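You operate a simulated robot arm through the tools that you are given. There is no shell and no other tool. Be economical: measure what you need, move in short steps, check, and stop when the job is done.

You run a simulated two-armed robot. Do the job below in one go: nothing can be reset, and whatever is moved stays where it is left.

TASK
Take the red-capped valve and put it on the small white board. Then take the yellow-taped pipe and leave it on the top of the upper steel shelf. Then put the 28 mm press jaw from the top of the trestle table on the ledge of the white floor box. Then take the chrome fitting and put it on the top of the toolbox lid. Then take the copper ring on the top of the trestle table and put it away on the free end of the press bench. Then take the grey plastic pipe and leave it on the floor of the jaw tray. Then put the shorter loose pipe on the window sill. Then pull the thermostat lid open. The order counts. Set down upright: red-capped valve, grey plastic pipe.

It is judged by the outcome, as a careful person would: the job done as asked, and still so three seconds after it is handed in. It fails if anything else is knocked over, pushed out of place, dropped, spilled or broken. Lids that push on must go on centred and level and be pressed home; caps that screw on are set level and turned clockwise until they are tight.

THE ROBOT
Two 7-joint arms with two-finger parallel grippers on one trunk, on a base that drives. Base frame: it is fixed to the floor where the robot stands at the start and does not move with it; the origin is under the middle of the robot, x ahead of it, y to its left, z up. Readings come in m, rad, newtons and seconds.
The left shoulder is at the start at [0.056, 0.101, 1.034], the right one opposite. With the tool pointing down near the work surface each hand reaches from about 0.1 to 0.4 m from the robot's upright axis, wherever it stands, measured 20 degrees to its own side. Places, roughly: chrome fitting (4x4x5 cm) [-0.9, -0.3, 0.8]; copper ring (4x4x2 cm) [-1.2, -0.3, 0.8]; floor of the jaw tray (25x13 cm) [-4.22, -0.92, 0.9]; free end of the press bench [-3.1, -1.6, 0.9]; grey plastic pipe (3x3x6 cm) [-1.3, -0.2, 0.8]; ledge of the white floor box (24x26 cm) [-3.98, 1.48, 0.56]; press jaw [-0.75, -0.5, 0.75]; red-capped valve [0.5, 0, 0.75]; shorter loose pipe (9x3x3 cm) [-1.8, 1.8, 0.5]; small white board (26x20x2 cm) [0.2, -1.7, 0.5]; thermostat lid [-1.1, 2.7, 1]; top of the toolbox lid [0.2, 0.5, 0.3]; top of the upper steel shelf (17x14 cm) [0.18, 2.86, 1.16]; window sill (15x124 cm) [-3.8, 2.66, 1.08]; yellow-taped pipe (3x3x7 cm) [-0.7, -0.4, 0.8]. Payload 2.4 kg a hand.
Tool frame (each hand has its own): the origin (TCP) lies between the finger pads and is the grasp point; the fingertips stand 0.024 m ahead of it; z points along the fingers, y is the line along which they close. Largest opening 0.068 m; finger width 0.017, thickness 0.01; the body of the gripper, 0.04 by 0.07 m, starts 0.041 m behind the TCP.
Orientation is told as [roll, pitch, yaw] about the base's x, y, z axes, in that order, counted from this pose: with the fingers straight down and closing along the base's y, the tool's x points along the base's -x, its y along +y and its z along -z.

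THE INTERFACE
- The arms move only by the tool move_arm. It takes "left_rows", "right_rows" or both (then of equal length, played together; a hand with none holds still); each is a list of rows, each a list of 7 numbers: the opening, from 0 (shut) to 1 (fully open), then the shift along the tool's x, y, z in m, then the turn, a rotation vector about the tool's x, y, z in rad. In form: [[grip, dx, dy, dz, wx, wy, wz], ...]. A call has 1 to 10 rows; each row is the pose to reach, as a shift and turn from the pose commanded when the call began, along the tool's axes at that moment. Each row takes 0.2 s and may step no farther than 0.05 m and 0.15 rad from the row before; otherwise, or with a gripper value out of range, the whole call is refused. A pose out of reach is approached as far as the arm can. The call stops where the force on the tool passes 40 N (or 10 N more than at its start, if that is more) or the arm is blocked; 0.2 s more then pass. Each finger travels about 0.072 m/s and halts on what it meets, pressing with about 42 N; the grip force reading is that of the motor and also rises with nothing between the fingers. The clock runs only during rows and for 0.2 s after the last one: add rows that repeat a pose to give the fingers time. The reply holds the time, the measured pose of the TCP, the force on the tool along the base axes, the opening and the grip force, in the units named above and with some noise, with the torque about the TCP (base axes, N m) and any sound that the robot's microphone picked up.
- Cameras (640 x 400 px; columns grow to the right, rows downward): "scene" is now at [0.1042, -0.0525, 1.1762]; the picture's right is [-0.79, -0.61, 0.00], its down [-0.52, 0.68, -0.51] and it looks along [0.31, -0.41, -0.86] (base axes); focal length 214 px, centre (320, 200). "left" rides on the left gripper at [0.084, -0.011, -0.075] in its tool frame; the picture's right is [0.13, 0.99, 0.00], its down [-0.60, 0.08, -0.79] and it looks along [-0.79, 0.10, 0.61] (tool axes); focal length 251 px, centre (320, 200). "right" rides on the right gripper at [0.084, 0.011, -0.075] in its tool frame; the picture's right is [-0.13, 0.99, 0.00], its down [-0.60, -0.08, -0.79] and it looks along [-0.79, -0.10, 0.61] (tool axes); focal length 251 px, centre (320, 200). There is no depth. A picture from a camera that has moved, and an enlarged one, comes with that camera's place and axes in the base frame and with its lens. The place of the scene camera against the robot may be out by one fixed shift of up to 0.025 m in any direction.
- grab_frame(camera): a new picture of that camera. No time passes.
- raise_lower(by): slides the trunk up (or, below 0, down) by that many m; the arms and the scene camera ride with it, the base frame stays. It gives what a move gives, with no picture.
- base_move(legs): drives the robot by 1 to 6 legs, each [ahead, left, turn to the left] in m, m and rad, along the robot's own axes; the way and the turn of a leg run together, so that a leg with both is an arc; at most 1.5 m and 3.142 rad a leg. The arms and the cameras ride along, it lands a little off, and it stops where it bumps. It gives what a move gives.
- aim_head(pan, tilt): turns the head with the scene camera to pan (to the left, within 1.501 rad either way) and tilt (down, from -0.506 to 1.204), counted from straight ahead of the robot. It gives what a move gives.
- close_up(camera, box): a new picture of the part [left, top, right, bottom] of that camera's present view, enlarged. No time passes.
- job_done(): hands the job in; it is judged then, once.

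Go step by step. Nothing tells you exact positions but the pictures and the camera data: compare them with the known pose of the tool, close in by small moves and look again before you grip or let go. The budget is 217 turns and 212 pictures, counting those below and the enlarged ones. Unless the task says otherwise, let go and move clear before handing in.

The tools are called after "Emit:" by a JSON object that holds its "name" and its "arguments". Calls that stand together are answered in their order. move_arm: Moves the arms, as the interface text tells. Its arguments: {"type":"object","properties":{"left_rows":{"type":"array"},"right_rows":{"type":"array"}},"required":[]} The other tools are called the same way: raise_lower (by) slides the trunk up or down; base_move (legs) drives the base; aim_head (pan, tilt) turns the head that bears the scene camera; grab_frame (camera) takes a picture; close_up (camera, box) takes an enlarged picture of a part of a camera's view; job_done () hands the job in.

At the start:

```text
time: 0.0
left_tool_pos: [0.3223, -0.0519, 1.0922]
left_tcp_rot: [0.0, 0.0, 0.0]
left_force: [0.5, 0.3, -0.2]
left_moment: [-0.02, -0.02, 0.03]
left_width: 0.068
left_gripper_force: 0.1
right_tool_pos: [0.2097, -0.2495, 1.0131]
right_tcp_rot: [-0.001, 0.002, 0.0]
right_force: [-0.7, -0.2, -0.2]
right_moment: [-0.01, 0.0, -0.03]
right_width: 0.068
right_gripper_force: 0.0
trunk travel left (down, up): [-0.25, 0.6]
robot x, y, heading: [-0.0017, -0.0009, 0.006]
head pan, tilt: [-0.915, 1.03]
```

scene: 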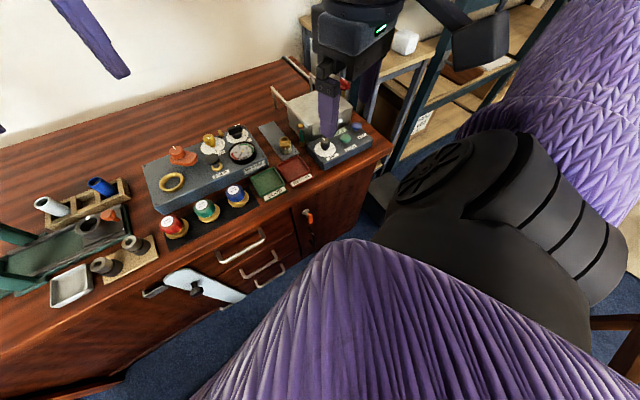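
right: 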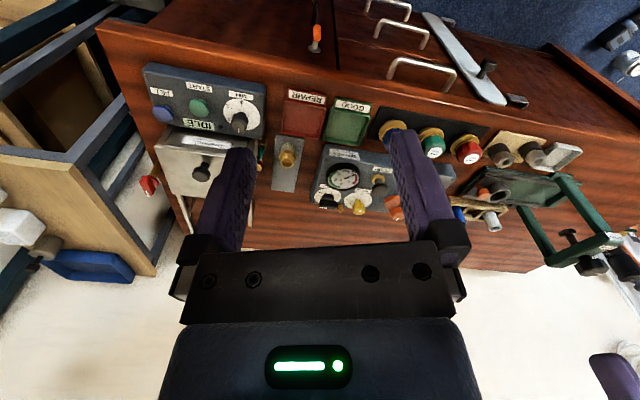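
left: 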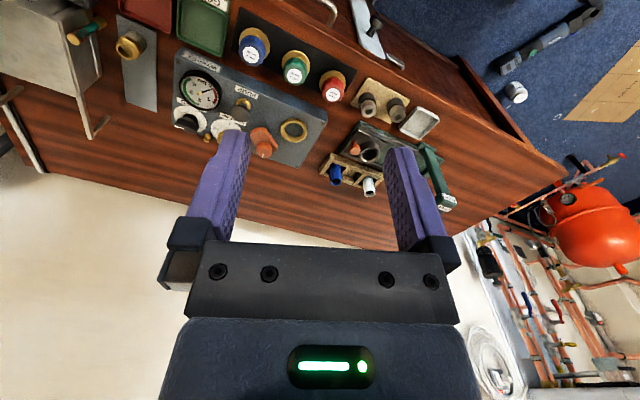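

I see the bench ahead, with red, green and blue capped valves. The red one lies near [0.47, -0.01, 0.75]. I look closer.

Emit:
{"name": "aim_head", "arguments": {"pan": 0.0, "tilt": 0.9}}

Emit:
{"name": "grab_frame", "arguments": {"camera": "scene"}}

Emit:
{"name": "close_up", "arguments": {"camera": "left", "box": [200, 0, 440, 150]}}

```text
time: 1.2
left_tool_pos: [0.3215, -0.0535, 1.0914]
left_tcp_rot: [0.0, 0.001, 0.0]
left_force: [0.4, 0.1, 0.0]
left_moment: [-0.04, -0.02, 0.02]
left_width: 0.0679
left_gripper_force: 0.0
right_tool_pos: [0.2091, -0.2486, 1.0124]
right_tcp_rot: [-0.002, 0.001, -0.001]
right_force: [-0.1, -0.4, 0.0]
right_moment: [-0.07, -0.01, 0.01]
right_width: 0.0678
right_gripper_force: 0.0
trunk travel left (down, up): [-0.25, 0.6]
robot x, y, heading: [0.0012, -0.0042, -0.001]
head pan, tilt: [0.0, 0.901]
```

```text
208 pictures are left
camera scene: at [0.1384, 0.0011, 1.1855], right [0.0, -1.0, 0.0], down [-0.78, 0.0, -0.62], along [0.62, 0.0, -0.78], focal length 214 px, centre (320, 200)
```

scene: 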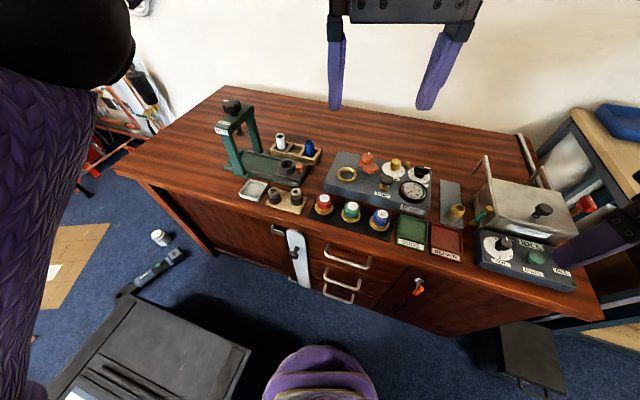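

```text
2.67 times, centred on (320, 75) of left
camera zoom: at [0.2378, -0.0648, 1.1666], right [-0.13, 0.99, 0.0], down [0.6, 0.08, 0.79], along [0.79, 0.1, -0.61], focal length 670 px, centre (320, 533)
```

zoom: 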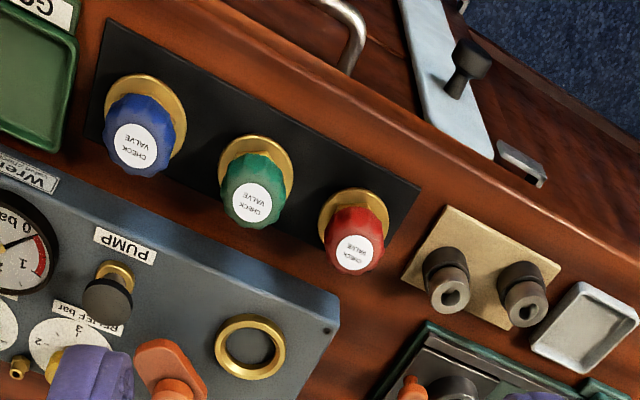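

The red valve's cap is near [0.46, -0.013, 0.76]. I move the left hand above it and look again.

Emit:
{"name": "move_arm", "arguments": {"left_rows": [[1, -0.04, 0.01, 0.02, 0, 0, 0], [1, -0.08, 0.02, 0.05, 0, 0, 0], [1, -0.12, 0.03, 0.08, 0, 0, 0], [1, -0.14, 0.04, 0.12, 0, 0, 0], [1, -0.14, 0.04, 0.16, 0, 0, 0], [1, -0.14, 0.04, 0.18, 0, 0, 0], [1, -0.14, 0.04, 0.18, 0, 0, 0]]}}

Emit:
{"name": "grab_frame", "arguments": {"camera": "left"}}

Emit:
{"name": "grab_frame", "arguments": {"camera": "scene"}}

```text
refused: row 2 steps farther than a row can; nothing moved
```

```text
206 pictures are left
camera left: at [0.2378, -0.0648, 1.1666], right [-0.13, 0.99, 0.0], down [0.6, 0.08, 0.79], along [0.79, 0.1, -0.61], focal length 251 px, centre (320, 200)
```

left: 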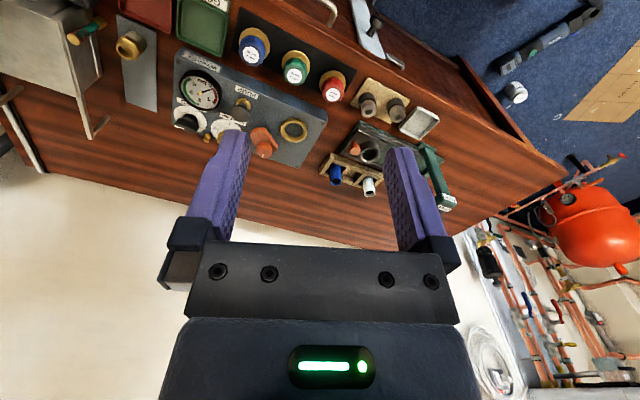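

```text
205 pictures are left
camera scene: at [0.1384, 0.0011, 1.1855], right [0.0, -1.0, 0.0], down [-0.78, 0.0, -0.62], along [0.62, 0.0, -0.78], focal length 214 px, centre (320, 200)
```

scene: 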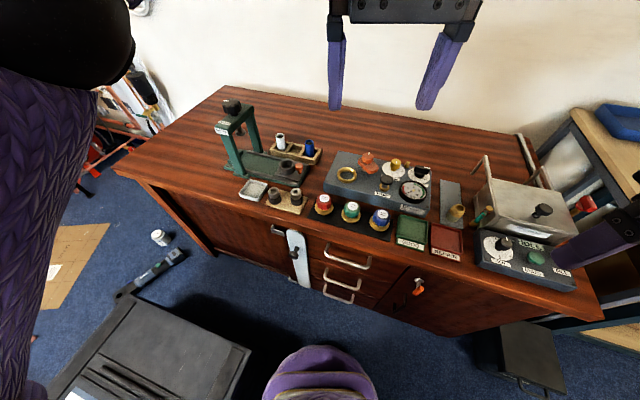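

I repeat the move with smaller steps.

Emit:
{"name": "move_arm", "arguments": {"left_rows": [[1, -0.024, 0.007, 0.03, 0, 0, 0], [1, -0.047, 0.013, 0.06, 0, 0, 0], [1, -0.07, 0.02, 0.09, 0, 0, 0], [1, -0.094, 0.027, 0.12, 0, 0, 0], [1, -0.117, 0.034, 0.15, 0, 0, 0], [1, -0.14, 0.04, 0.18, 0, 0, 0], [1, -0.14, 0.04, 0.18, 0, 0, 0]]}}

Emit:
{"name": "grab_frame", "arguments": {"camera": "left"}}

Emit:
{"name": "grab_frame", "arguments": {"camera": "scene"}}

```text
time: 2.8
left_tool_pos: [0.4626, -0.0117, 0.9097]
left_tcp_rot: [0.0, 0.0, 0.0]
left_force: [0.3, -0.8, 0.1]
left_moment: [0.01, 0.0, -0.03]
left_width: 0.0679
left_gripper_force: 0.1
right_tool_pos: [0.2097, -0.2494, 1.0126]
right_tcp_rot: [-0.001, 0.003, -0.001]
right_force: [-0.3, -0.2, -0.1]
right_moment: [0.02, 0.0, -0.01]
right_width: 0.0681
right_gripper_force: 0.0
trunk travel left (down, up): [-0.25, 0.6]
robot x, y, heading: [-0.0032, -0.0044, 0.002]
head pan, tilt: [0.0, 0.901]
```

```text
204 pictures are left
camera left: at [0.3787, -0.0236, 0.9833], right [-0.13, 0.99, 0.0], down [0.6, 0.08, 0.79], along [0.79, 0.1, -0.61], focal length 251 px, centre (320, 200)
```

left: 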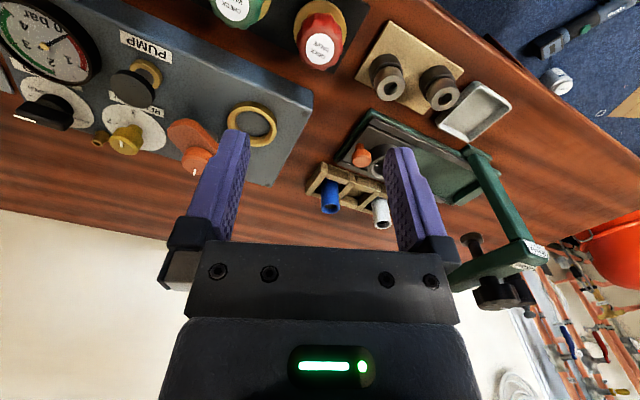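

```text
203 pictures are left
camera scene: at [0.1385, 0.0011, 1.1855], right [0.0, -1.0, 0.0], down [-0.78, 0.0, -0.62], along [0.62, 0.0, -0.78], focal length 214 px, centre (320, 200)
```

scene: 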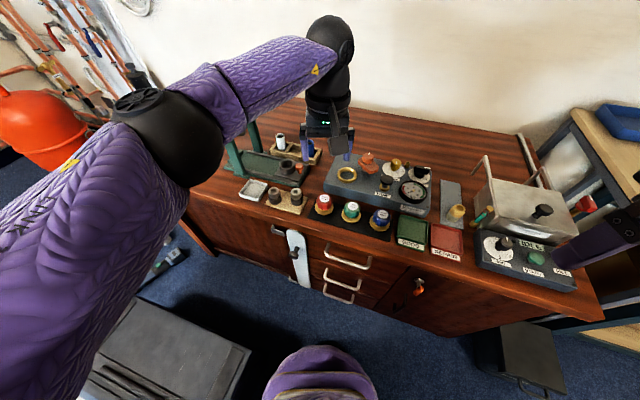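

The cap top comes out at about [0.463, -0.012, 0.766]. I go down with the hand open and grip it.

Emit:
{"name": "move_arm", "arguments": {"left_rows": [[1, 0, 0, 0.04, 0, 0, 0], [1, 0, 0, 0.08, 0, 0, 0], [1, 0, 0, 0.11, 0, 0, 0], [1, 0, 0, 0.135, 0, 0, 0], [1, 0, 0, 0.154, 0, 0, 0], [1, 0, 0, 0.154, 0, 0, 0]]}}

Emit:
{"name": "grab_frame", "arguments": {"camera": "left"}}

Emit:
{"name": "close_up", "arguments": {"camera": "scene", "box": [240, 120, 400, 220]}}

```text
time: 4.2
left_tool_pos: [0.4645, -0.0148, 0.761]
left_tcp_rot: [-0.001, 0.0, 0.0]
left_force: [0.1, 0.1, -0.3]
left_moment: [0.01, 0.0, -0.02]
left_width: 0.0681
left_gripper_force: 0.2
right_tool_pos: [0.2092, -0.2493, 1.0121]
right_tcp_rot: [0.0, 0.002, 0.001]
right_force: [0.7, -0.1, -0.1]
right_moment: [0.01, 0.01, 0.0]
right_width: 0.0678
right_gripper_force: 0.0
trunk travel left (down, up): [-0.25, 0.6]
robot x, y, heading: [-0.0005, -0.0003, -0.0]
head pan, tilt: [0.0, 0.901]
```

```text
202 pictures are left
camera left: at [0.3799, -0.0261, 0.8344], right [-0.13, 0.99, 0.0], down [0.6, 0.08, 0.79], along [0.79, 0.1, -0.61], focal length 251 px, centre (320, 200)
```

left: 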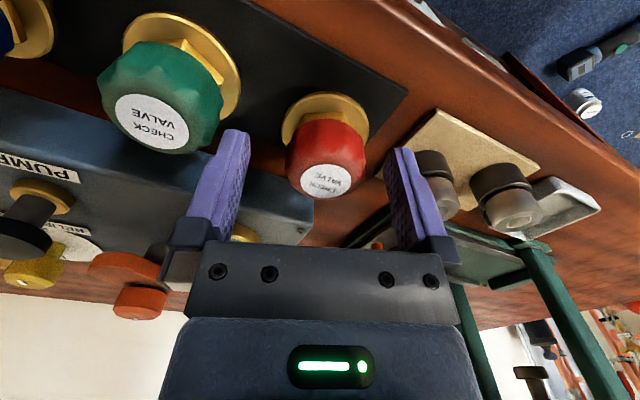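

```text
4.00 times, centred on (320, 170) of scene
camera zoom: at [0.1384, 0.0011, 1.1855], right [0.0, -1.0, 0.0], down [-0.78, 0.0, -0.62], along [0.62, 0.0, -0.78], focal length 858 px, centre (320, 320)
```

zoom: 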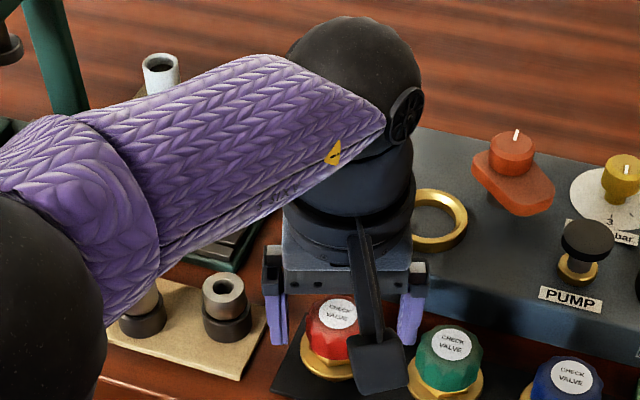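

The cap sits between the fingers. I lower another 9 mm, then close.

Emit:
{"name": "move_arm", "arguments": {"left_rows": [[1, 0.004, 0, 0.009, 0, 0, 0], [0.8, 0.004, 0, 0.009, 0, 0, 0], [0.5, 0.004, 0, 0.009, 0, 0, 0], [0.3, 0.004, 0, 0.009, 0, 0, 0], [0.3, 0.004, 0, 0.009, 0, 0, 0], [0.3, 0.004, 0, 0.009, 0, 0, 0]]}}

Emit:
{"name": "grab_frame", "arguments": {"camera": "left"}}

```text
time: 5.6
left_tool_pos: [0.4593, -0.0144, 0.7512]
left_tcp_rot: [0.0, 0.001, -0.001]
left_force: [-0.3, 0.8, 0.2]
left_moment: [0.01, 0.01, 0.02]
left_width: 0.0383
left_gripper_force: 41.4
right_tool_pos: [0.2101, -0.2489, 1.0129]
right_tcp_rot: [0.0, 0.001, 0.001]
right_force: [0.1, 0.8, 0.6]
right_moment: [-0.03, 0.02, -0.02]
right_width: 0.0679
right_gripper_force: 0.1
trunk travel left (down, up): [-0.25, 0.6]
robot x, y, heading: [0.0011, 0.0005, -0.0]
head pan, tilt: [0.0, 0.901]
```

```text
200 pictures are left
camera left: at [0.3751, -0.0251, 0.8262], right [-0.13, 0.99, 0.0], down [0.6, 0.08, 0.79], along [0.79, 0.1, -0.61], focal length 251 px, centre (320, 200)
```

left: 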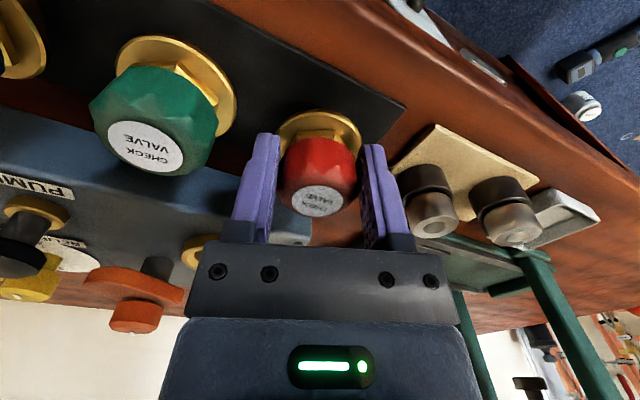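

The grip holds at 38 mm. I lift it straight up.

Emit:
{"name": "move_arm", "arguments": {"left_rows": [[0.3, 0, 0, -0.02, 0, 0, 0], [0.3, 0, 0, -0.06, 0, 0, 0], [0.3, 0, 0, -0.1, 0, 0, 0], [0.3, 0, 0, -0.15, 0, 0, 0], [0.3, 0.05, 0, -0.15, 0, 0, 0], [0.3, 0.1, 0, -0.15, 0, 0, 0], [0.3, 0.12, 0, -0.15, 0, 0, 0]]}}

Emit:
{"name": "grab_frame", "arguments": {"camera": "left"}}

Emit:
{"name": "aim_head", "arguments": {"pan": -1.4, "tilt": 0.5}}

Emit:
{"name": "grab_frame", "arguments": {"camera": "scene"}}

```text
time: 7.2
left_tool_pos: [0.3376, -0.0147, 0.8992]
left_tcp_rot: [0.0, -0.001, 0.002]
left_force: [1.9, 0.9, -1.8]
left_moment: [-0.03, -0.02, 0.04]
left_width: 0.0386
left_gripper_force: 42.1
right_tool_pos: [0.2091, -0.2485, 1.0131]
right_tcp_rot: [0.001, 0.001, 0.0]
right_force: [1.8, -1.1, 0.3]
right_moment: [0.0, -0.01, -0.02]
right_width: 0.0677
right_gripper_force: 0.0
trunk travel left (down, up): [-0.25, 0.6]
robot x, y, heading: [-0.0015, 0.0001, 0.002]
head pan, tilt: [0.0, 0.901]
```

```text
199 pictures are left
camera left: at [0.2535, -0.0256, 0.9735], right [-0.13, 0.99, 0.0], down [0.6, 0.08, 0.79], along [0.79, 0.1, -0.61], focal length 251 px, centre (320, 200)
```

left: 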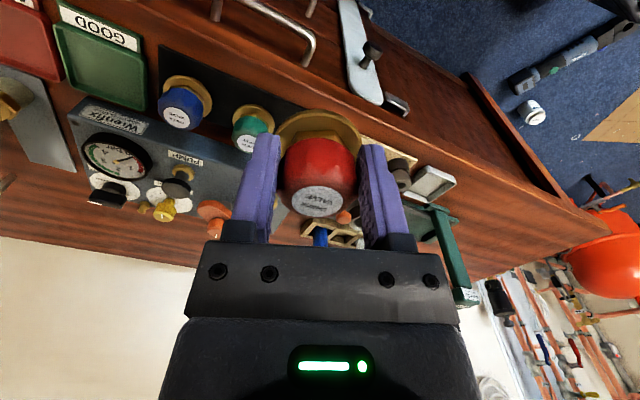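

```text
time: 8.7
left_tool_pos: [0.3385, -0.0144, 0.8992]
left_tcp_rot: [0.0, 0.0, 0.0]
left_force: [0.4, -0.6, -1.6]
left_moment: [0.0, 0.0, -0.02]
left_width: 0.0383
left_gripper_force: 42.4
right_tool_pos: [0.2089, -0.2484, 1.0121]
right_tcp_rot: [0.001, 0.003, 0.0]
right_force: [0.3, -0.7, -0.8]
right_moment: [0.02, 0.0, 0.01]
right_width: 0.0683
right_gripper_force: 0.0
trunk travel left (down, up): [-0.25, 0.6]
robot x, y, heading: [0.0023, 0.002, -0.004]
head pan, tilt: [-1.4, 0.499]
```

```text
198 pictures are left
camera scene: at [0.0785, -0.0885, 1.2194], right [-0.99, -0.17, 0.0], down [-0.08, 0.47, -0.88], along [0.15, -0.86, -0.48], focal length 214 px, centre (320, 200)
```

scene: 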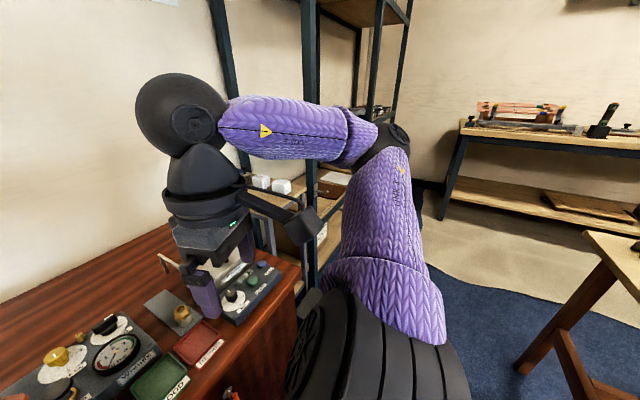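

The valve hangs free with its flange attached. I back off a touch, turn right by a quarter and look at the rack.

Emit:
{"name": "base_move", "arguments": {"legs": [[-0.1, 0, 0], [0, 0, -1.57]]}}

Emit:
{"name": "aim_head", "arguments": {"pan": 0.0, "tilt": 0.5}}

Emit:
{"name": "grab_frame", "arguments": {"camera": "scene"}}

Emit:
{"name": "grab_frame", "arguments": {"camera": "left"}}

```text
time: 13.7
left_tool_pos: [-0.1107, -0.3378, 0.8982]
left_tcp_rot: [0.0, 0.0, -1.564]
left_force: [0.2, 0.0, -0.5]
left_moment: [0.01, 0.02, -0.01]
left_width: 0.0383
left_gripper_force: 42.1
right_tool_pos: [-0.3468, -0.2117, 1.012]
right_tcp_rot: [0.001, 0.002, -1.563]
right_force: [1.2, 0.2, 0.5]
right_moment: [0.0, 0.03, -0.01]
right_width: 0.0679
right_gripper_force: 0.2
trunk travel left (down, up): [-0.25, 0.6]
robot x, y, heading: [-0.098, -0.0006, -1.568]
head pan, tilt: [-1.4, 0.499]
```

```text
time: 15.2
left_tool_pos: [-0.1113, -0.3383, 0.8987]
left_tcp_rot: [-0.002, -0.001, -1.564]
left_force: [-0.1, -0.1, -0.8]
left_moment: [0.02, 0.04, 0.01]
left_width: 0.0381
left_gripper_force: 41.9
right_tool_pos: [-0.3457, -0.2126, 1.0116]
right_tcp_rot: [-0.001, 0.002, -1.564]
right_force: [-0.6, 0.2, 0.2]
right_moment: [-0.01, 0.0, -0.01]
right_width: 0.0681
right_gripper_force: 0.1
trunk travel left (down, up): [-0.25, 0.6]
robot x, y, heading: [-0.0985, -0.0001, -1.563]
head pan, tilt: [0.0, 0.499]
```

```text
197 pictures are left
camera scene: at [-0.0951, -0.1494, 1.2194], right [-1.0, -0.01, 0.0], down [0.0, 0.48, -0.88], along [0.01, -0.88, -0.48], focal length 214 px, centre (320, 200)
```

scene: 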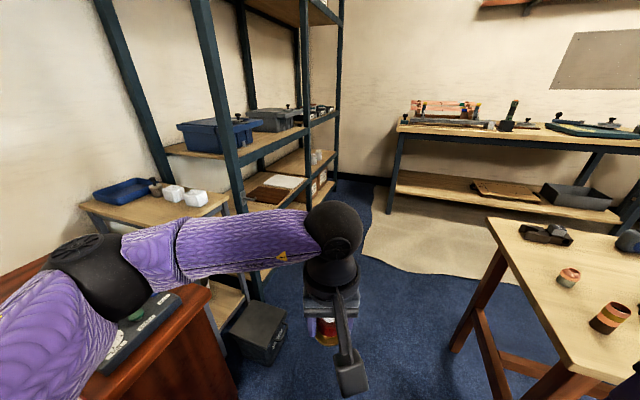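

```text
196 pictures are left
camera left: at [-0.1227, -0.2545, 0.9733], right [0.99, 0.14, 0.0], down [0.08, -0.6, 0.79], along [0.11, -0.79, -0.61], focal length 251 px, centre (320, 200)
```

left: 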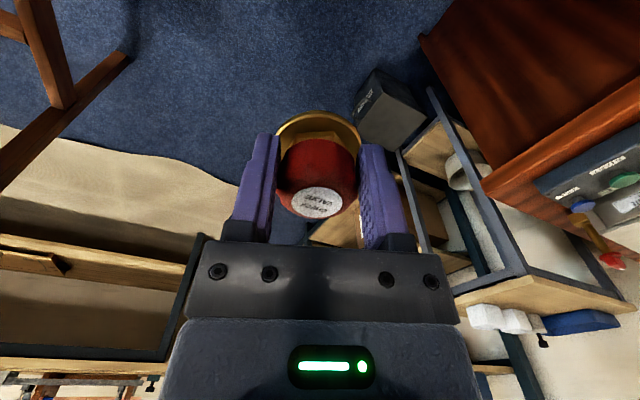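

The small white board lies on a rack shelf at about [0.28, -1.77, 0.5]. I drive along the rack and turn to face it.

Emit:
{"name": "base_move", "arguments": {"legs": [[0, -0.25, 0], [1.4, 0, 0], [0.27, 0, 0], [0, 0, 1.56]]}}

Emit:
{"name": "aim_head", "arguments": {"pan": 0.0, "tilt": 0.6}}

Emit:
{"name": "grab_frame", "arguments": {"camera": "scene"}}

Emit:
{"name": "grab_frame", "arguments": {"camera": "right"}}

```text
time: 26.6
left_tool_pos: [-0.2114, -1.9969, 0.897]
left_tcp_rot: [0.004, 0.004, -1.185]
left_force: [0.4, -0.6, -0.7]
left_moment: [-0.01, 0.02, -0.01]
left_width: 0.0379
left_gripper_force: 41.5
right_tool_pos: [-0.4753, -1.9702, 1.0091]
right_tcp_rot: [0.006, 0.003, -1.176]
right_force: [-0.6, 0.1, 0.0]
right_moment: [0.02, 0.01, 0.0]
right_width: 0.068
right_gripper_force: 0.0
trunk travel left (down, up): [-0.25, 0.6]
robot x, y, heading: [-0.3223, -1.6768, -1.179]
head pan, tilt: [0.0, 0.499]
stopped in leg 4: the robot was blocked; the commanded pose is now the measured one
```

```text
time: 27.3
left_tool_pos: [-0.2111, -1.9985, 0.8971]
left_tcp_rot: [0.007, 0.004, -1.182]
left_force: [0.4, 0.0, -1.0]
left_moment: [0.0, 0.02, 0.02]
left_width: 0.038
left_gripper_force: 41.8
right_tool_pos: [-0.4752, -1.9712, 1.0092]
right_tcp_rot: [0.005, 0.003, -1.174]
right_force: [0.9, -0.6, -1.0]
right_moment: [0.0, 0.02, 0.0]
right_width: 0.0681
right_gripper_force: 0.1
trunk travel left (down, up): [-0.25, 0.6]
robot x, y, heading: [-0.3208, -1.678, -1.177]
head pan, tilt: [0.0, 0.6]
```

```text
195 pictures are left
camera scene: at [-0.2674, -1.8176, 1.2101], right [-0.92, -0.39, -0.01], down [-0.21, 0.53, -0.82], along [0.32, -0.76, -0.57], focal length 214 px, centre (320, 200)
```

scene: 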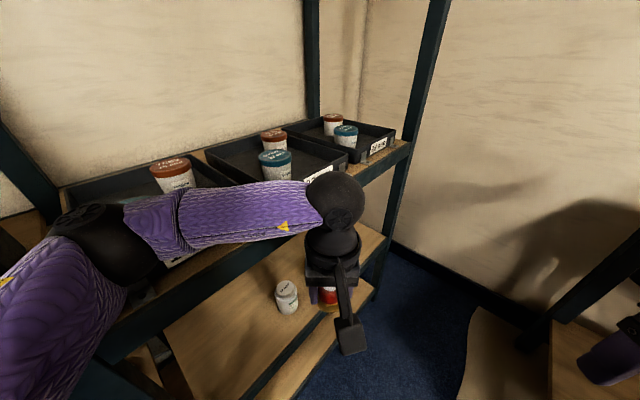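

```text
194 pictures are left
camera right: at [-0.4988, -1.8903, 1.0857], right [0.96, 0.26, 0.01], down [0.16, -0.59, 0.79], along [0.21, -0.76, -0.61], focal length 251 px, centre (320, 200)
```

right: 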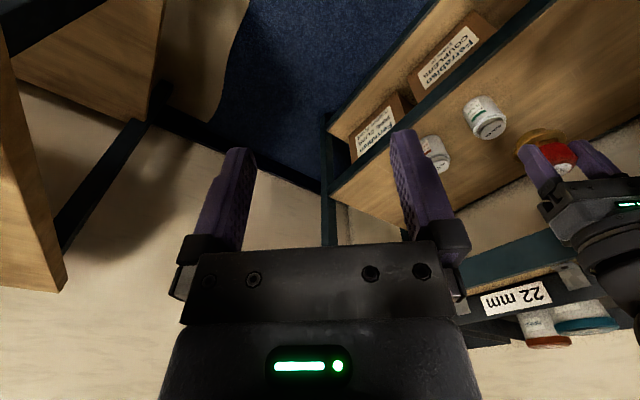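

The rack stands at a slant, with its front normal near heading -0.35, and my left elbow touched it. I back straight away from it, then turn to face it squarely.

Emit:
{"name": "base_move", "arguments": {"legs": [[-0.24, -0.26, 0]]}}

Emit:
{"name": "grab_frame", "arguments": {"camera": "scene"}}

Emit:
{"name": "base_move", "arguments": {"legs": [[0, 0, 0.82]]}}

Emit:
{"name": "grab_frame", "arguments": {"camera": "scene"}}

```text
time: 27.9
left_tool_pos: [-0.2127, -1.9961, 0.8979]
left_tcp_rot: [0.003, 0.003, -1.19]
left_force: [-0.7, -0.8, -0.9]
left_moment: [-0.01, -0.01, -0.01]
left_width: 0.0381
left_gripper_force: 41.9
right_tool_pos: [-0.4758, -1.9679, 1.0108]
right_tcp_rot: [0.004, 0.0, -1.181]
right_force: [-0.5, -0.5, 0.5]
right_moment: [0.0, -0.03, -0.01]
right_width: 0.068
right_gripper_force: 0.1
trunk travel left (down, up): [-0.25, 0.6]
robot x, y, heading: [-0.3216, -1.6755, -1.182]
head pan, tilt: [0.0, 0.6]
stopped in leg 1: the robot was blocked; the commanded pose is now the measured one
```

```text
193 pictures are left
camera scene: at [-0.2667, -1.8155, 1.2103], right [-0.92, -0.38, 0.0], down [-0.21, 0.52, -0.82], along [0.32, -0.76, -0.57], focal length 214 px, centre (320, 200)
```

scene: 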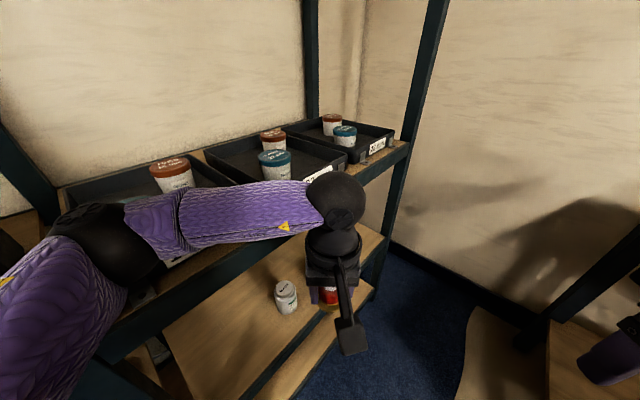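

```text
time: 29.5
left_tool_pos: [-0.1489, -2.0785, 0.8981]
left_tcp_rot: [-0.02, 0.0, -1.176]
left_force: [-0.1, -0.4, -1.1]
left_moment: [0.0, -0.02, 0.01]
left_width: 0.0379
left_gripper_force: 42.2
right_tool_pos: [-0.4165, -2.0509, 1.0151]
right_tcp_rot: [-0.024, 0.004, -1.16]
right_force: [-1.5, 1.3, 0.7]
right_moment: [0.04, -0.05, -0.02]
right_width: 0.0682
right_gripper_force: 0.1
trunk travel left (down, up): [-0.25, 0.6]
robot x, y, heading: [-0.2804, -1.7705, -1.17]
head pan, tilt: [0.0, 0.6]
stopped in leg 1: the robot was blocked; the commanded pose is now the measured one
```

```text
192 pictures are left
camera scene: at [-0.2287, -1.9085, 1.2104], right [-0.92, -0.39, -0.01], down [-0.22, 0.52, -0.83], along [0.33, -0.76, -0.56], focal length 214 px, centre (320, 200)
```

scene: 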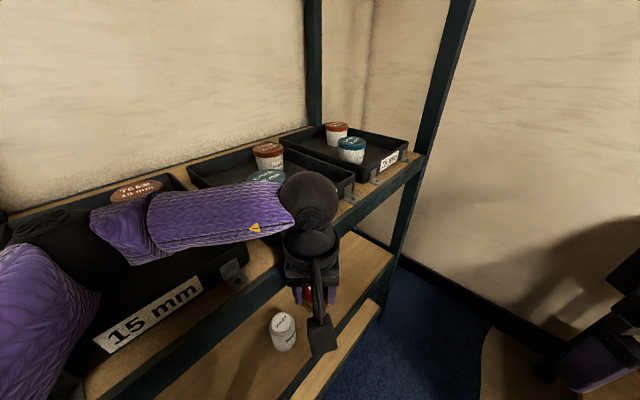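

The base is pinned by something I can't see. I look around to both sides and down.

Emit:
{"name": "aim_head", "arguments": {"pan": -1.5, "tilt": 0.9}}

Emit:
{"name": "grab_frame", "arguments": {"camera": "scene"}}

Emit:
{"name": "aim_head", "arguments": {"pan": 1.3, "tilt": 0.9}}

Emit:
{"name": "grab_frame", "arguments": {"camera": "scene"}}

Emit:
{"name": "aim_head", "arguments": {"pan": 0.0, "tilt": 1.2}}

Emit:
{"name": "grab_frame", "arguments": {"camera": "scene"}}

```text
time: 31.1
left_tool_pos: [-0.1505, -2.0792, 0.8977]
left_tcp_rot: [-0.018, 0.002, -1.176]
left_force: [0.3, 0.4, -1.1]
left_moment: [0.0, -0.05, 0.0]
left_width: 0.0377
left_gripper_force: 42.5
right_tool_pos: [-0.4164, -2.0516, 1.0124]
right_tcp_rot: [-0.021, 0.004, -1.162]
right_force: [0.1, 0.4, 0.3]
right_moment: [0.02, 0.0, 0.0]
right_width: 0.0682
right_gripper_force: 0.0
trunk travel left (down, up): [-0.25, 0.6]
robot x, y, heading: [-0.2804, -1.7705, -1.168]
head pan, tilt: [-1.499, 0.901]
```

```text
191 pictures are left
camera scene: at [-0.3296, -1.861, 1.185], right [-0.46, 0.89, 0.0], down [0.7, 0.36, -0.62], along [-0.55, -0.28, -0.79], focal length 214 px, centre (320, 200)
```

scene: 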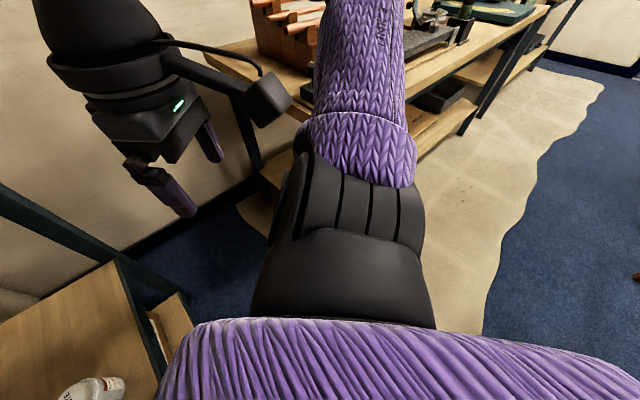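

```text
time: 33.6
left_tool_pos: [-0.15, -2.0797, 0.8982]
left_tcp_rot: [-0.018, 0.003, -1.175]
left_force: [0.0, 0.3, -1.1]
left_moment: [0.03, -0.01, 0.02]
left_width: 0.0375
left_gripper_force: 42.3
right_tool_pos: [-0.4169, -2.0515, 1.0131]
right_tcp_rot: [-0.022, 0.003, -1.161]
right_force: [0.2, 0.5, 0.3]
right_moment: [0.01, 0.01, 0.02]
right_width: 0.0679
right_gripper_force: 0.1
trunk travel left (down, up): [-0.25, 0.6]
robot x, y, heading: [-0.2842, -1.768, -1.163]
head pan, tilt: [1.3, 0.901]
```

```text
190 pictures are left
camera scene: at [-0.1875, -1.8164, 1.1862], right [0.13, -0.99, 0.0], down [-0.77, -0.1, -0.63], along [0.62, 0.08, -0.78], focal length 214 px, centre (320, 200)
```

scene: 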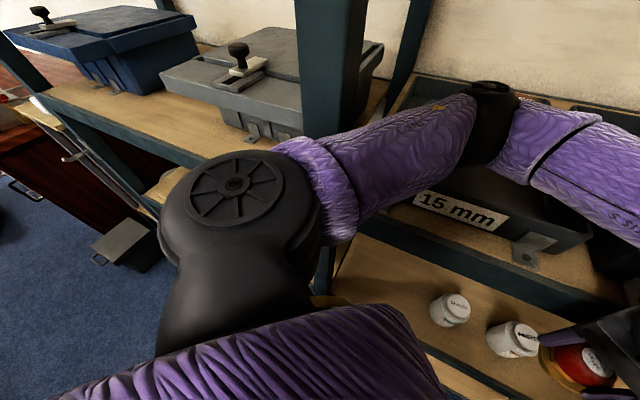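

```text
time: 35.1
left_tool_pos: [-0.1503, -2.0806, 0.8977]
left_tcp_rot: [-0.02, 0.001, -1.175]
left_force: [-0.3, -0.4, -1.0]
left_moment: [0.0, 0.01, 0.0]
left_width: 0.0376
left_gripper_force: 41.2
right_tool_pos: [-0.4166, -2.0515, 1.0139]
right_tcp_rot: [-0.021, 0.003, -1.161]
right_force: [-0.1, 0.1, -0.1]
right_moment: [0.01, 0.03, 0.03]
right_width: 0.0682
right_gripper_force: 0.2
trunk travel left (down, up): [-0.25, 0.6]
robot x, y, heading: [-0.2833, -1.7707, -1.169]
head pan, tilt: [0.0, 1.201]
```

```text
189 pictures are left
camera scene: at [-0.2401, -1.878, 1.1658], right [-0.92, -0.39, -0.01], down [-0.37, 0.86, -0.36], along [0.15, -0.33, -0.93], focal length 214 px, centre (320, 200)
```

scene: 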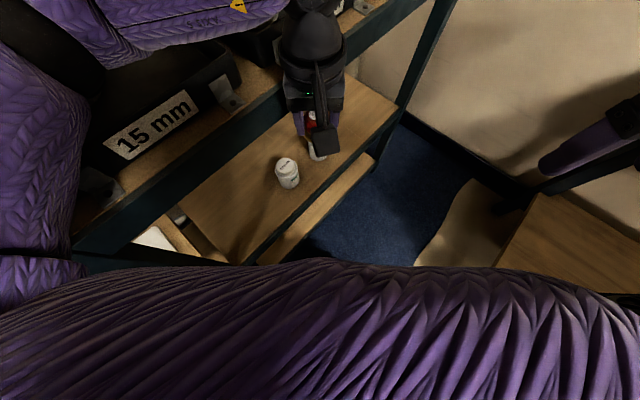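

My left arm reaches into the rack beside its middle upright. I look at that spot more closely before moving.

Emit:
{"name": "aim_head", "arguments": {"pan": 0.8, "tilt": 0.7}}

Emit:
{"name": "grab_frame", "arguments": {"camera": "scene"}}

Emit:
{"name": "grab_frame", "arguments": {"camera": "right"}}

Emit:
{"name": "grab_frame", "arguments": {"camera": "left"}}

```text
time: 36.2
left_tool_pos: [-0.1508, -2.0808, 0.8988]
left_tcp_rot: [-0.017, 0.002, -1.176]
left_force: [0.3, 1.0, -1.2]
left_moment: [-0.01, 0.01, -0.02]
left_width: 0.0378
left_gripper_force: 41.5
right_tool_pos: [-0.4168, -2.0529, 1.0133]
right_tcp_rot: [-0.022, 0.004, -1.16]
right_force: [-0.6, -0.1, -0.8]
right_moment: [-0.03, -0.02, -0.01]
right_width: 0.0678
right_gripper_force: 0.1
trunk travel left (down, up): [-0.25, 0.6]
robot x, y, heading: [-0.2807, -1.7725, -1.165]
head pan, tilt: [0.799, 0.7]
```

```text
188 pictures are left
camera scene: at [-0.1831, -1.8572, 1.2022], right [-0.36, -0.93, 0.0], down [-0.6, 0.23, -0.77], along [0.72, -0.27, -0.64], focal length 214 px, centre (320, 200)
```

scene: 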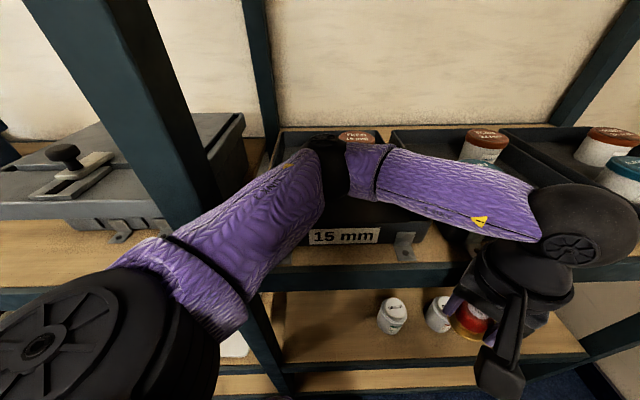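

```text
187 pictures are left
camera right: at [-0.4396, -1.9713, 1.089], right [0.96, 0.28, -0.02], down [0.18, -0.58, 0.79], along [0.21, -0.77, -0.61], focal length 251 px, centre (320, 200)
```

right: 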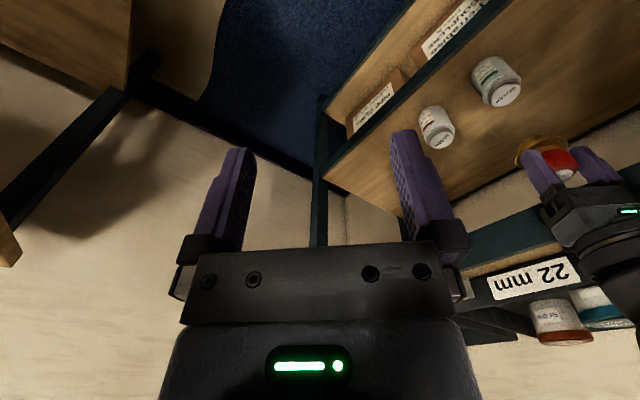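

```text
186 pictures are left
camera left: at [-0.1915, -2.0063, 0.9729], right [0.86, 0.5, -0.02], down [0.32, -0.52, 0.79], along [0.39, -0.69, -0.61], focal length 251 px, centre (320, 200)
```

left: 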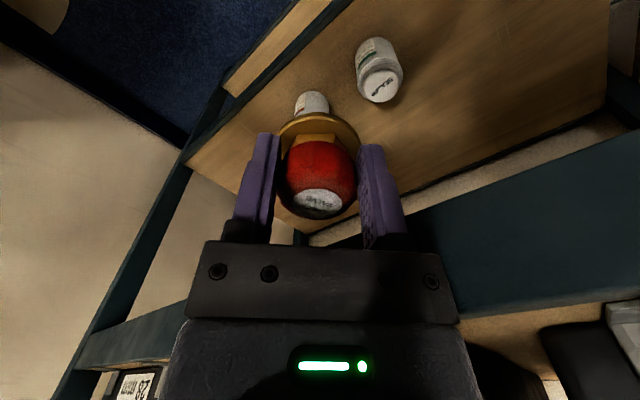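

The upper arm leans on the upright from its right side. I ease away along the rack and outward in small steps.

Emit:
{"name": "base_move", "arguments": {"legs": [[0.04, -0.04, 0]]}}

Emit:
{"name": "base_move", "arguments": {"legs": [[-0.12, -0.13, 0]]}}

Emit:
{"name": "grab_frame", "arguments": {"camera": "scene"}}

```text
time: 37.2
left_tool_pos: [-0.1652, -2.1297, 0.8976]
left_tcp_rot: [-0.025, 0.002, -1.172]
left_force: [-0.3, 0.0, -1.4]
left_moment: [0.0, 0.02, -0.01]
left_width: 0.0377
left_gripper_force: 42.3
right_tool_pos: [-0.4304, -2.1038, 1.0145]
right_tcp_rot: [-0.029, 0.003, -1.16]
right_force: [0.2, -0.4, -0.6]
right_moment: [-0.01, 0.02, 0.01]
right_width: 0.0682
right_gripper_force: 0.1
trunk travel left (down, up): [-0.25, 0.6]
robot x, y, heading: [-0.3012, -1.8247, -1.165]
head pan, tilt: [0.799, 0.7]
```

```text
time: 38.6
left_tool_pos: [-0.3276, -2.0681, 0.8978]
left_tcp_rot: [-0.026, 0.003, -1.164]
left_force: [0.5, -1.3, -1.6]
left_moment: [-0.02, 0.0, 0.03]
left_width: 0.0376
left_gripper_force: 41.9
right_tool_pos: [-0.5947, -2.0434, 1.0157]
right_tcp_rot: [-0.028, 0.005, -1.151]
right_force: [-0.2, 0.0, 0.2]
right_moment: [0.03, 0.02, -0.04]
right_width: 0.0679
right_gripper_force: 0.0
trunk travel left (down, up): [-0.25, 0.6]
robot x, y, heading: [-0.4675, -1.7654, -1.156]
head pan, tilt: [0.799, 0.7]
```

```text
185 pictures are left
camera scene: at [-0.3608, -1.8455, 1.2017], right [-0.35, -0.94, 0.0], down [-0.6, 0.23, -0.76], along [0.72, -0.27, -0.64], focal length 214 px, centre (320, 200)
```

scene: 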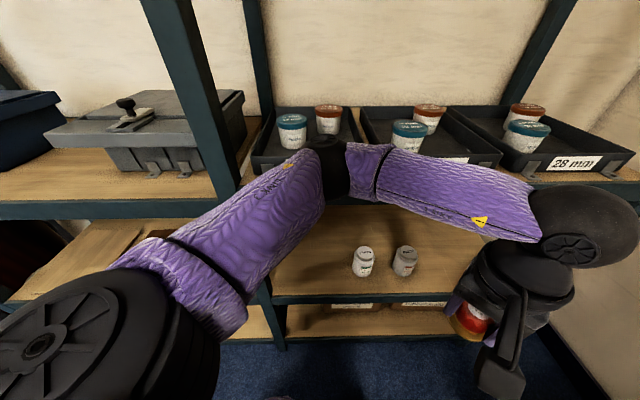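

It is free and nothing fell. I move farther out and along, then turn to face the rack.

Emit:
{"name": "base_move", "arguments": {"legs": [[-0.2, -0.05, 0], [0, 0, 0.8]]}}

Emit:
{"name": "aim_head", "arguments": {"pan": 0.0, "tilt": 0.7}}

Emit:
{"name": "grab_frame", "arguments": {"camera": "scene"}}

```text
time: 42.4
left_tool_pos: [-0.2756, -1.7091, 0.897]
left_tcp_rot: [-0.024, 0.003, -0.356]
left_force: [0.3, -0.4, -2.0]
left_moment: [0.03, 0.0, -0.01]
left_width: 0.0374
left_gripper_force: 41.7
right_tool_pos: [-0.4779, -1.8846, 1.0146]
right_tcp_rot: [-0.027, 0.005, -0.341]
right_force: [0.3, 0.2, 0.2]
right_moment: [0.01, -0.01, 0.0]
right_width: 0.0681
right_gripper_force: 0.0
trunk travel left (down, up): [-0.25, 0.6]
robot x, y, heading: [-0.595, -1.6018, -0.346]
head pan, tilt: [0.799, 0.7]
```

```text
time: 43.5
left_tool_pos: [-0.2747, -1.7092, 0.8971]
left_tcp_rot: [-0.024, 0.002, -0.354]
left_force: [0.9, -0.6, -1.1]
left_moment: [0.03, 0.02, -0.02]
left_width: 0.0374
left_gripper_force: 41.9
right_tool_pos: [-0.4774, -1.8842, 1.0147]
right_tcp_rot: [-0.029, 0.004, -0.339]
right_force: [1.2, 0.5, -1.3]
right_moment: [-0.02, 0.0, -0.01]
right_width: 0.0678
right_gripper_force: 0.0
trunk travel left (down, up): [-0.25, 0.6]
robot x, y, heading: [-0.5949, -1.6002, -0.344]
head pan, tilt: [0.0, 0.7]
```

```text
184 pictures are left
camera scene: at [-0.4541, -1.6474, 1.2017], right [-0.34, -0.94, 0.0], down [-0.61, 0.22, -0.76], along [0.72, -0.26, -0.64], focal length 214 px, centre (320, 200)
```

scene: 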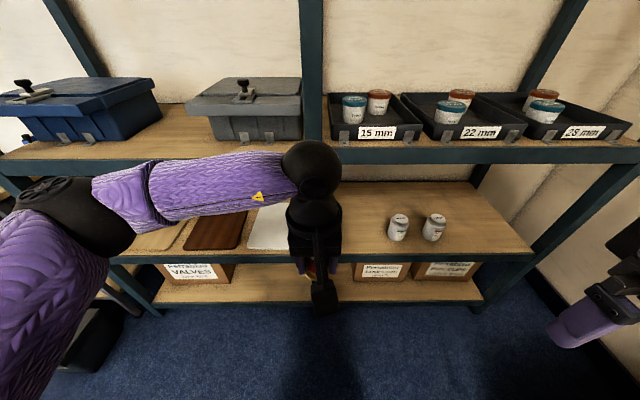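

The rack front plane and the white board are clear now: board centre about [0.25, -1.67], in the left bay. I lower the trunk and slide left so the hand lines up.

Emit:
{"name": "raise_lower", "arguments": {"by": -0.25}}

Emit:
{"name": "base_move", "arguments": {"legs": [[0, 0.21, 0]]}}

Emit:
{"name": "grab_frame", "arguments": {"camera": "scene"}}

Emit:
{"name": "grab_frame", "arguments": {"camera": "left"}}

```text
time: 45.3
left_tool_pos: [-0.2749, -1.7094, 0.7123]
left_tcp_rot: [-0.027, 0.012, -0.352]
left_force: [-0.9, -0.3, -2.1]
left_moment: [-0.03, -0.01, 0.02]
left_width: 0.0371
left_gripper_force: 41.8
right_tool_pos: [-0.4746, -1.8859, 0.8311]
right_tcp_rot: [-0.025, 0.01, -0.345]
right_force: [1.4, -3.4, 3.4]
right_moment: [0.28, 0.3, 0.17]
right_width: 0.0679
right_gripper_force: 0.1
trunk travel left (down, up): [-0.068, 0.782]
robot x, y, heading: [-0.5956, -1.5982, -0.342]
head pan, tilt: [0.0, 0.7]
stopped: the force on the tool passed its limit at 59 N (the readings are from after the stop); the commanded pose is now the measured one
```

```text
time: 46.9
left_tool_pos: [-0.2014, -1.5079, 0.7117]
left_tcp_rot: [-0.025, 0.013, -0.358]
left_force: [0.6, -0.1, -1.4]
left_moment: [0.0, 0.0, 0.0]
left_width: 0.0373
left_gripper_force: 41.8
right_tool_pos: [-0.4024, -1.6814, 0.8326]
right_tcp_rot: [-0.024, 0.011, -0.348]
right_force: [2.5, -1.0, 5.4]
right_moment: [0.29, 0.62, 0.02]
right_width: 0.068
right_gripper_force: 0.1
trunk travel left (down, up): [-0.068, 0.782]
robot x, y, heading: [-0.5187, -1.3967, -0.353]
head pan, tilt: [0.0, 0.7]
```

```text
183 pictures are left
camera scene: at [-0.3295, -1.463, 1.0143], right [-0.34, -0.94, 0.0], down [-0.61, 0.22, -0.76], along [0.72, -0.26, -0.64], focal length 214 px, centre (320, 200)
```

scene: 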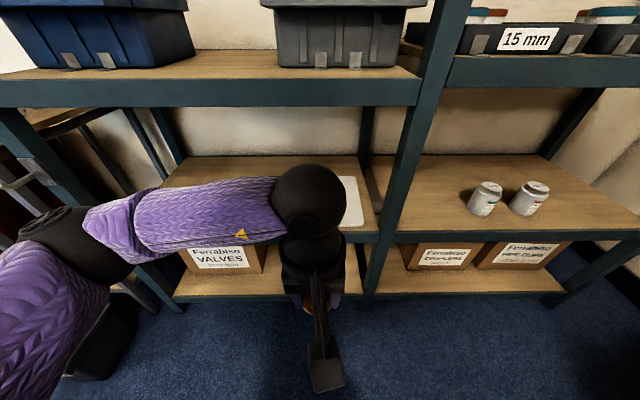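

```text
182 pictures are left
camera left: at [-0.2821, -1.4869, 0.7886], right [0.23, 0.97, -0.02], down [0.61, -0.12, 0.78], along [0.76, -0.19, -0.62], focal length 251 px, centre (320, 200)
```

left: 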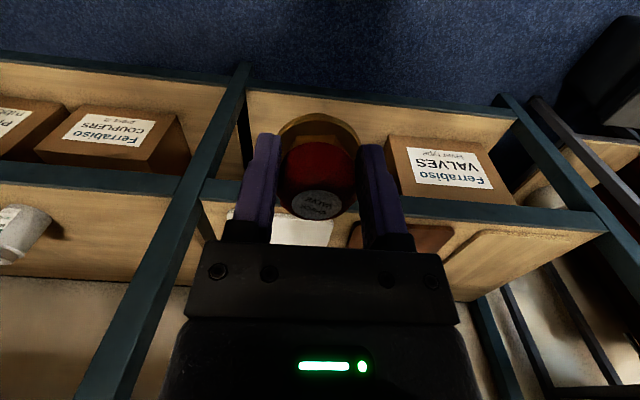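

The trunk stopped early; the right hand seems to touch something. I look at it.

Emit:
{"name": "aim_head", "arguments": {"pan": -1.3, "tilt": 0.9}}

Emit:
{"name": "grab_frame", "arguments": {"camera": "scene"}}

Emit:
{"name": "grab_frame", "arguments": {"camera": "right"}}

```text
time: 48.4
left_tool_pos: [-0.2008, -1.5072, 0.713]
left_tcp_rot: [-0.024, 0.012, -0.361]
left_force: [-0.1, 0.0, -1.7]
left_moment: [0.0, 0.01, 0.02]
left_width: 0.0374
left_gripper_force: 42.0
right_tool_pos: [-0.402, -1.6827, 0.8314]
right_tcp_rot: [-0.023, 0.011, -0.346]
right_force: [2.7, -1.8, 4.7]
right_moment: [0.29, 0.54, 0.09]
right_width: 0.0679
right_gripper_force: 0.0
trunk travel left (down, up): [-0.068, 0.782]
robot x, y, heading: [-0.5188, -1.396, -0.35]
head pan, tilt: [-1.3, 0.901]
```

```text
181 pictures are left
camera scene: at [-0.4153, -1.509, 0.9982], right [-1.0, 0.08, 0.0], down [0.06, 0.78, -0.62], along [-0.05, -0.62, -0.78], focal length 214 px, centre (320, 200)
```

scene: 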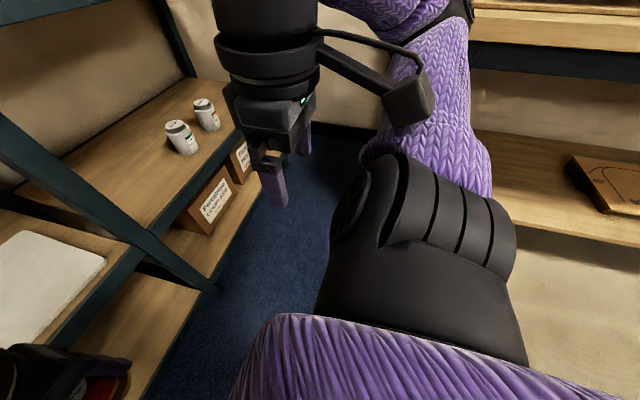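

```text
180 pictures are left
camera right: at [-0.4762, -1.6435, 0.9081], right [0.46, 0.89, -0.03], down [0.56, -0.26, 0.79], along [0.69, -0.38, -0.61], focal length 251 px, centre (320, 200)
```

right: 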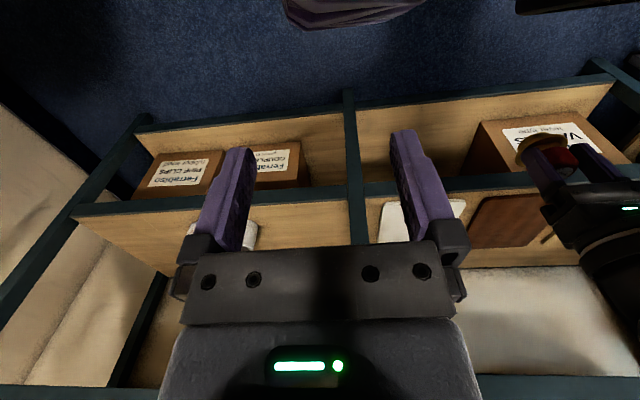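

I ease the right hand up and see whether the force vanishes.

Emit:
{"name": "move_arm", "arguments": {"right_rows": [[1, 0, 0, -0.03, 0, 0, 0], [1, 0, 0, -0.06, 0, 0, 0], [1, 0, 0, -0.06, 0, 0, 0]]}}

Emit:
{"name": "aim_head", "arguments": {"pan": -1.5, "tilt": 0.4}}

Emit:
{"name": "grab_frame", "arguments": {"camera": "scene"}}

```text
time: 49.2
left_tool_pos: [-0.1999, -1.5069, 0.7132]
left_tcp_rot: [-0.024, 0.014, -0.358]
left_force: [-0.2, 0.8, -0.6]
left_moment: [0.04, 0.02, -0.02]
left_width: 0.0371
left_gripper_force: 42.3
right_tool_pos: [-0.4024, -1.6825, 0.8927]
right_tcp_rot: [-0.025, 0.01, -0.346]
right_force: [-0.1, -1.0, 0.0]
right_moment: [-0.02, 0.02, -0.01]
right_width: 0.0683
right_gripper_force: 0.0
trunk travel left (down, up): [-0.068, 0.782]
robot x, y, heading: [-0.5212, -1.396, -0.357]
head pan, tilt: [-1.3, 0.901]
```

```text
time: 50.1
left_tool_pos: [-0.201, -1.5073, 0.7122]
left_tcp_rot: [-0.024, 0.012, -0.358]
left_force: [0.4, 0.4, -2.2]
left_moment: [0.03, 0.04, -0.01]
left_width: 0.0373
left_gripper_force: 41.9
right_tool_pos: [-0.4016, -1.6817, 0.8919]
right_tcp_rot: [-0.023, 0.01, -0.348]
right_force: [-0.1, -0.4, -0.2]
right_moment: [0.01, -0.03, 0.0]
right_width: 0.068
right_gripper_force: 0.1
trunk travel left (down, up): [-0.068, 0.782]
robot x, y, heading: [-0.5186, -1.3926, -0.353]
head pan, tilt: [-1.499, 0.4]
```

```text
179 pictures are left
camera scene: at [-0.4348, -1.5228, 1.0411], right [-0.96, 0.28, 0.0], down [0.11, 0.38, -0.92], along [-0.25, -0.89, -0.39], focal length 214 px, centre (320, 200)
```

scene: 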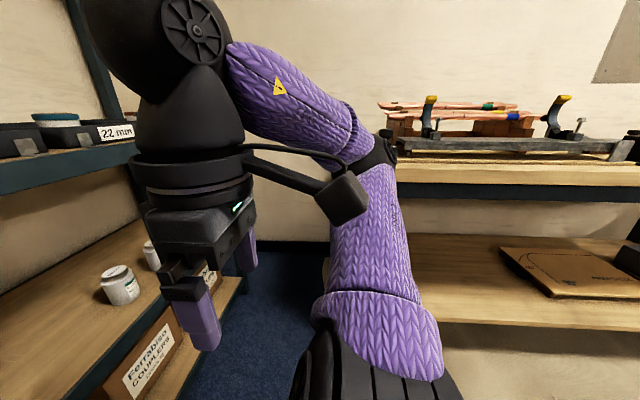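

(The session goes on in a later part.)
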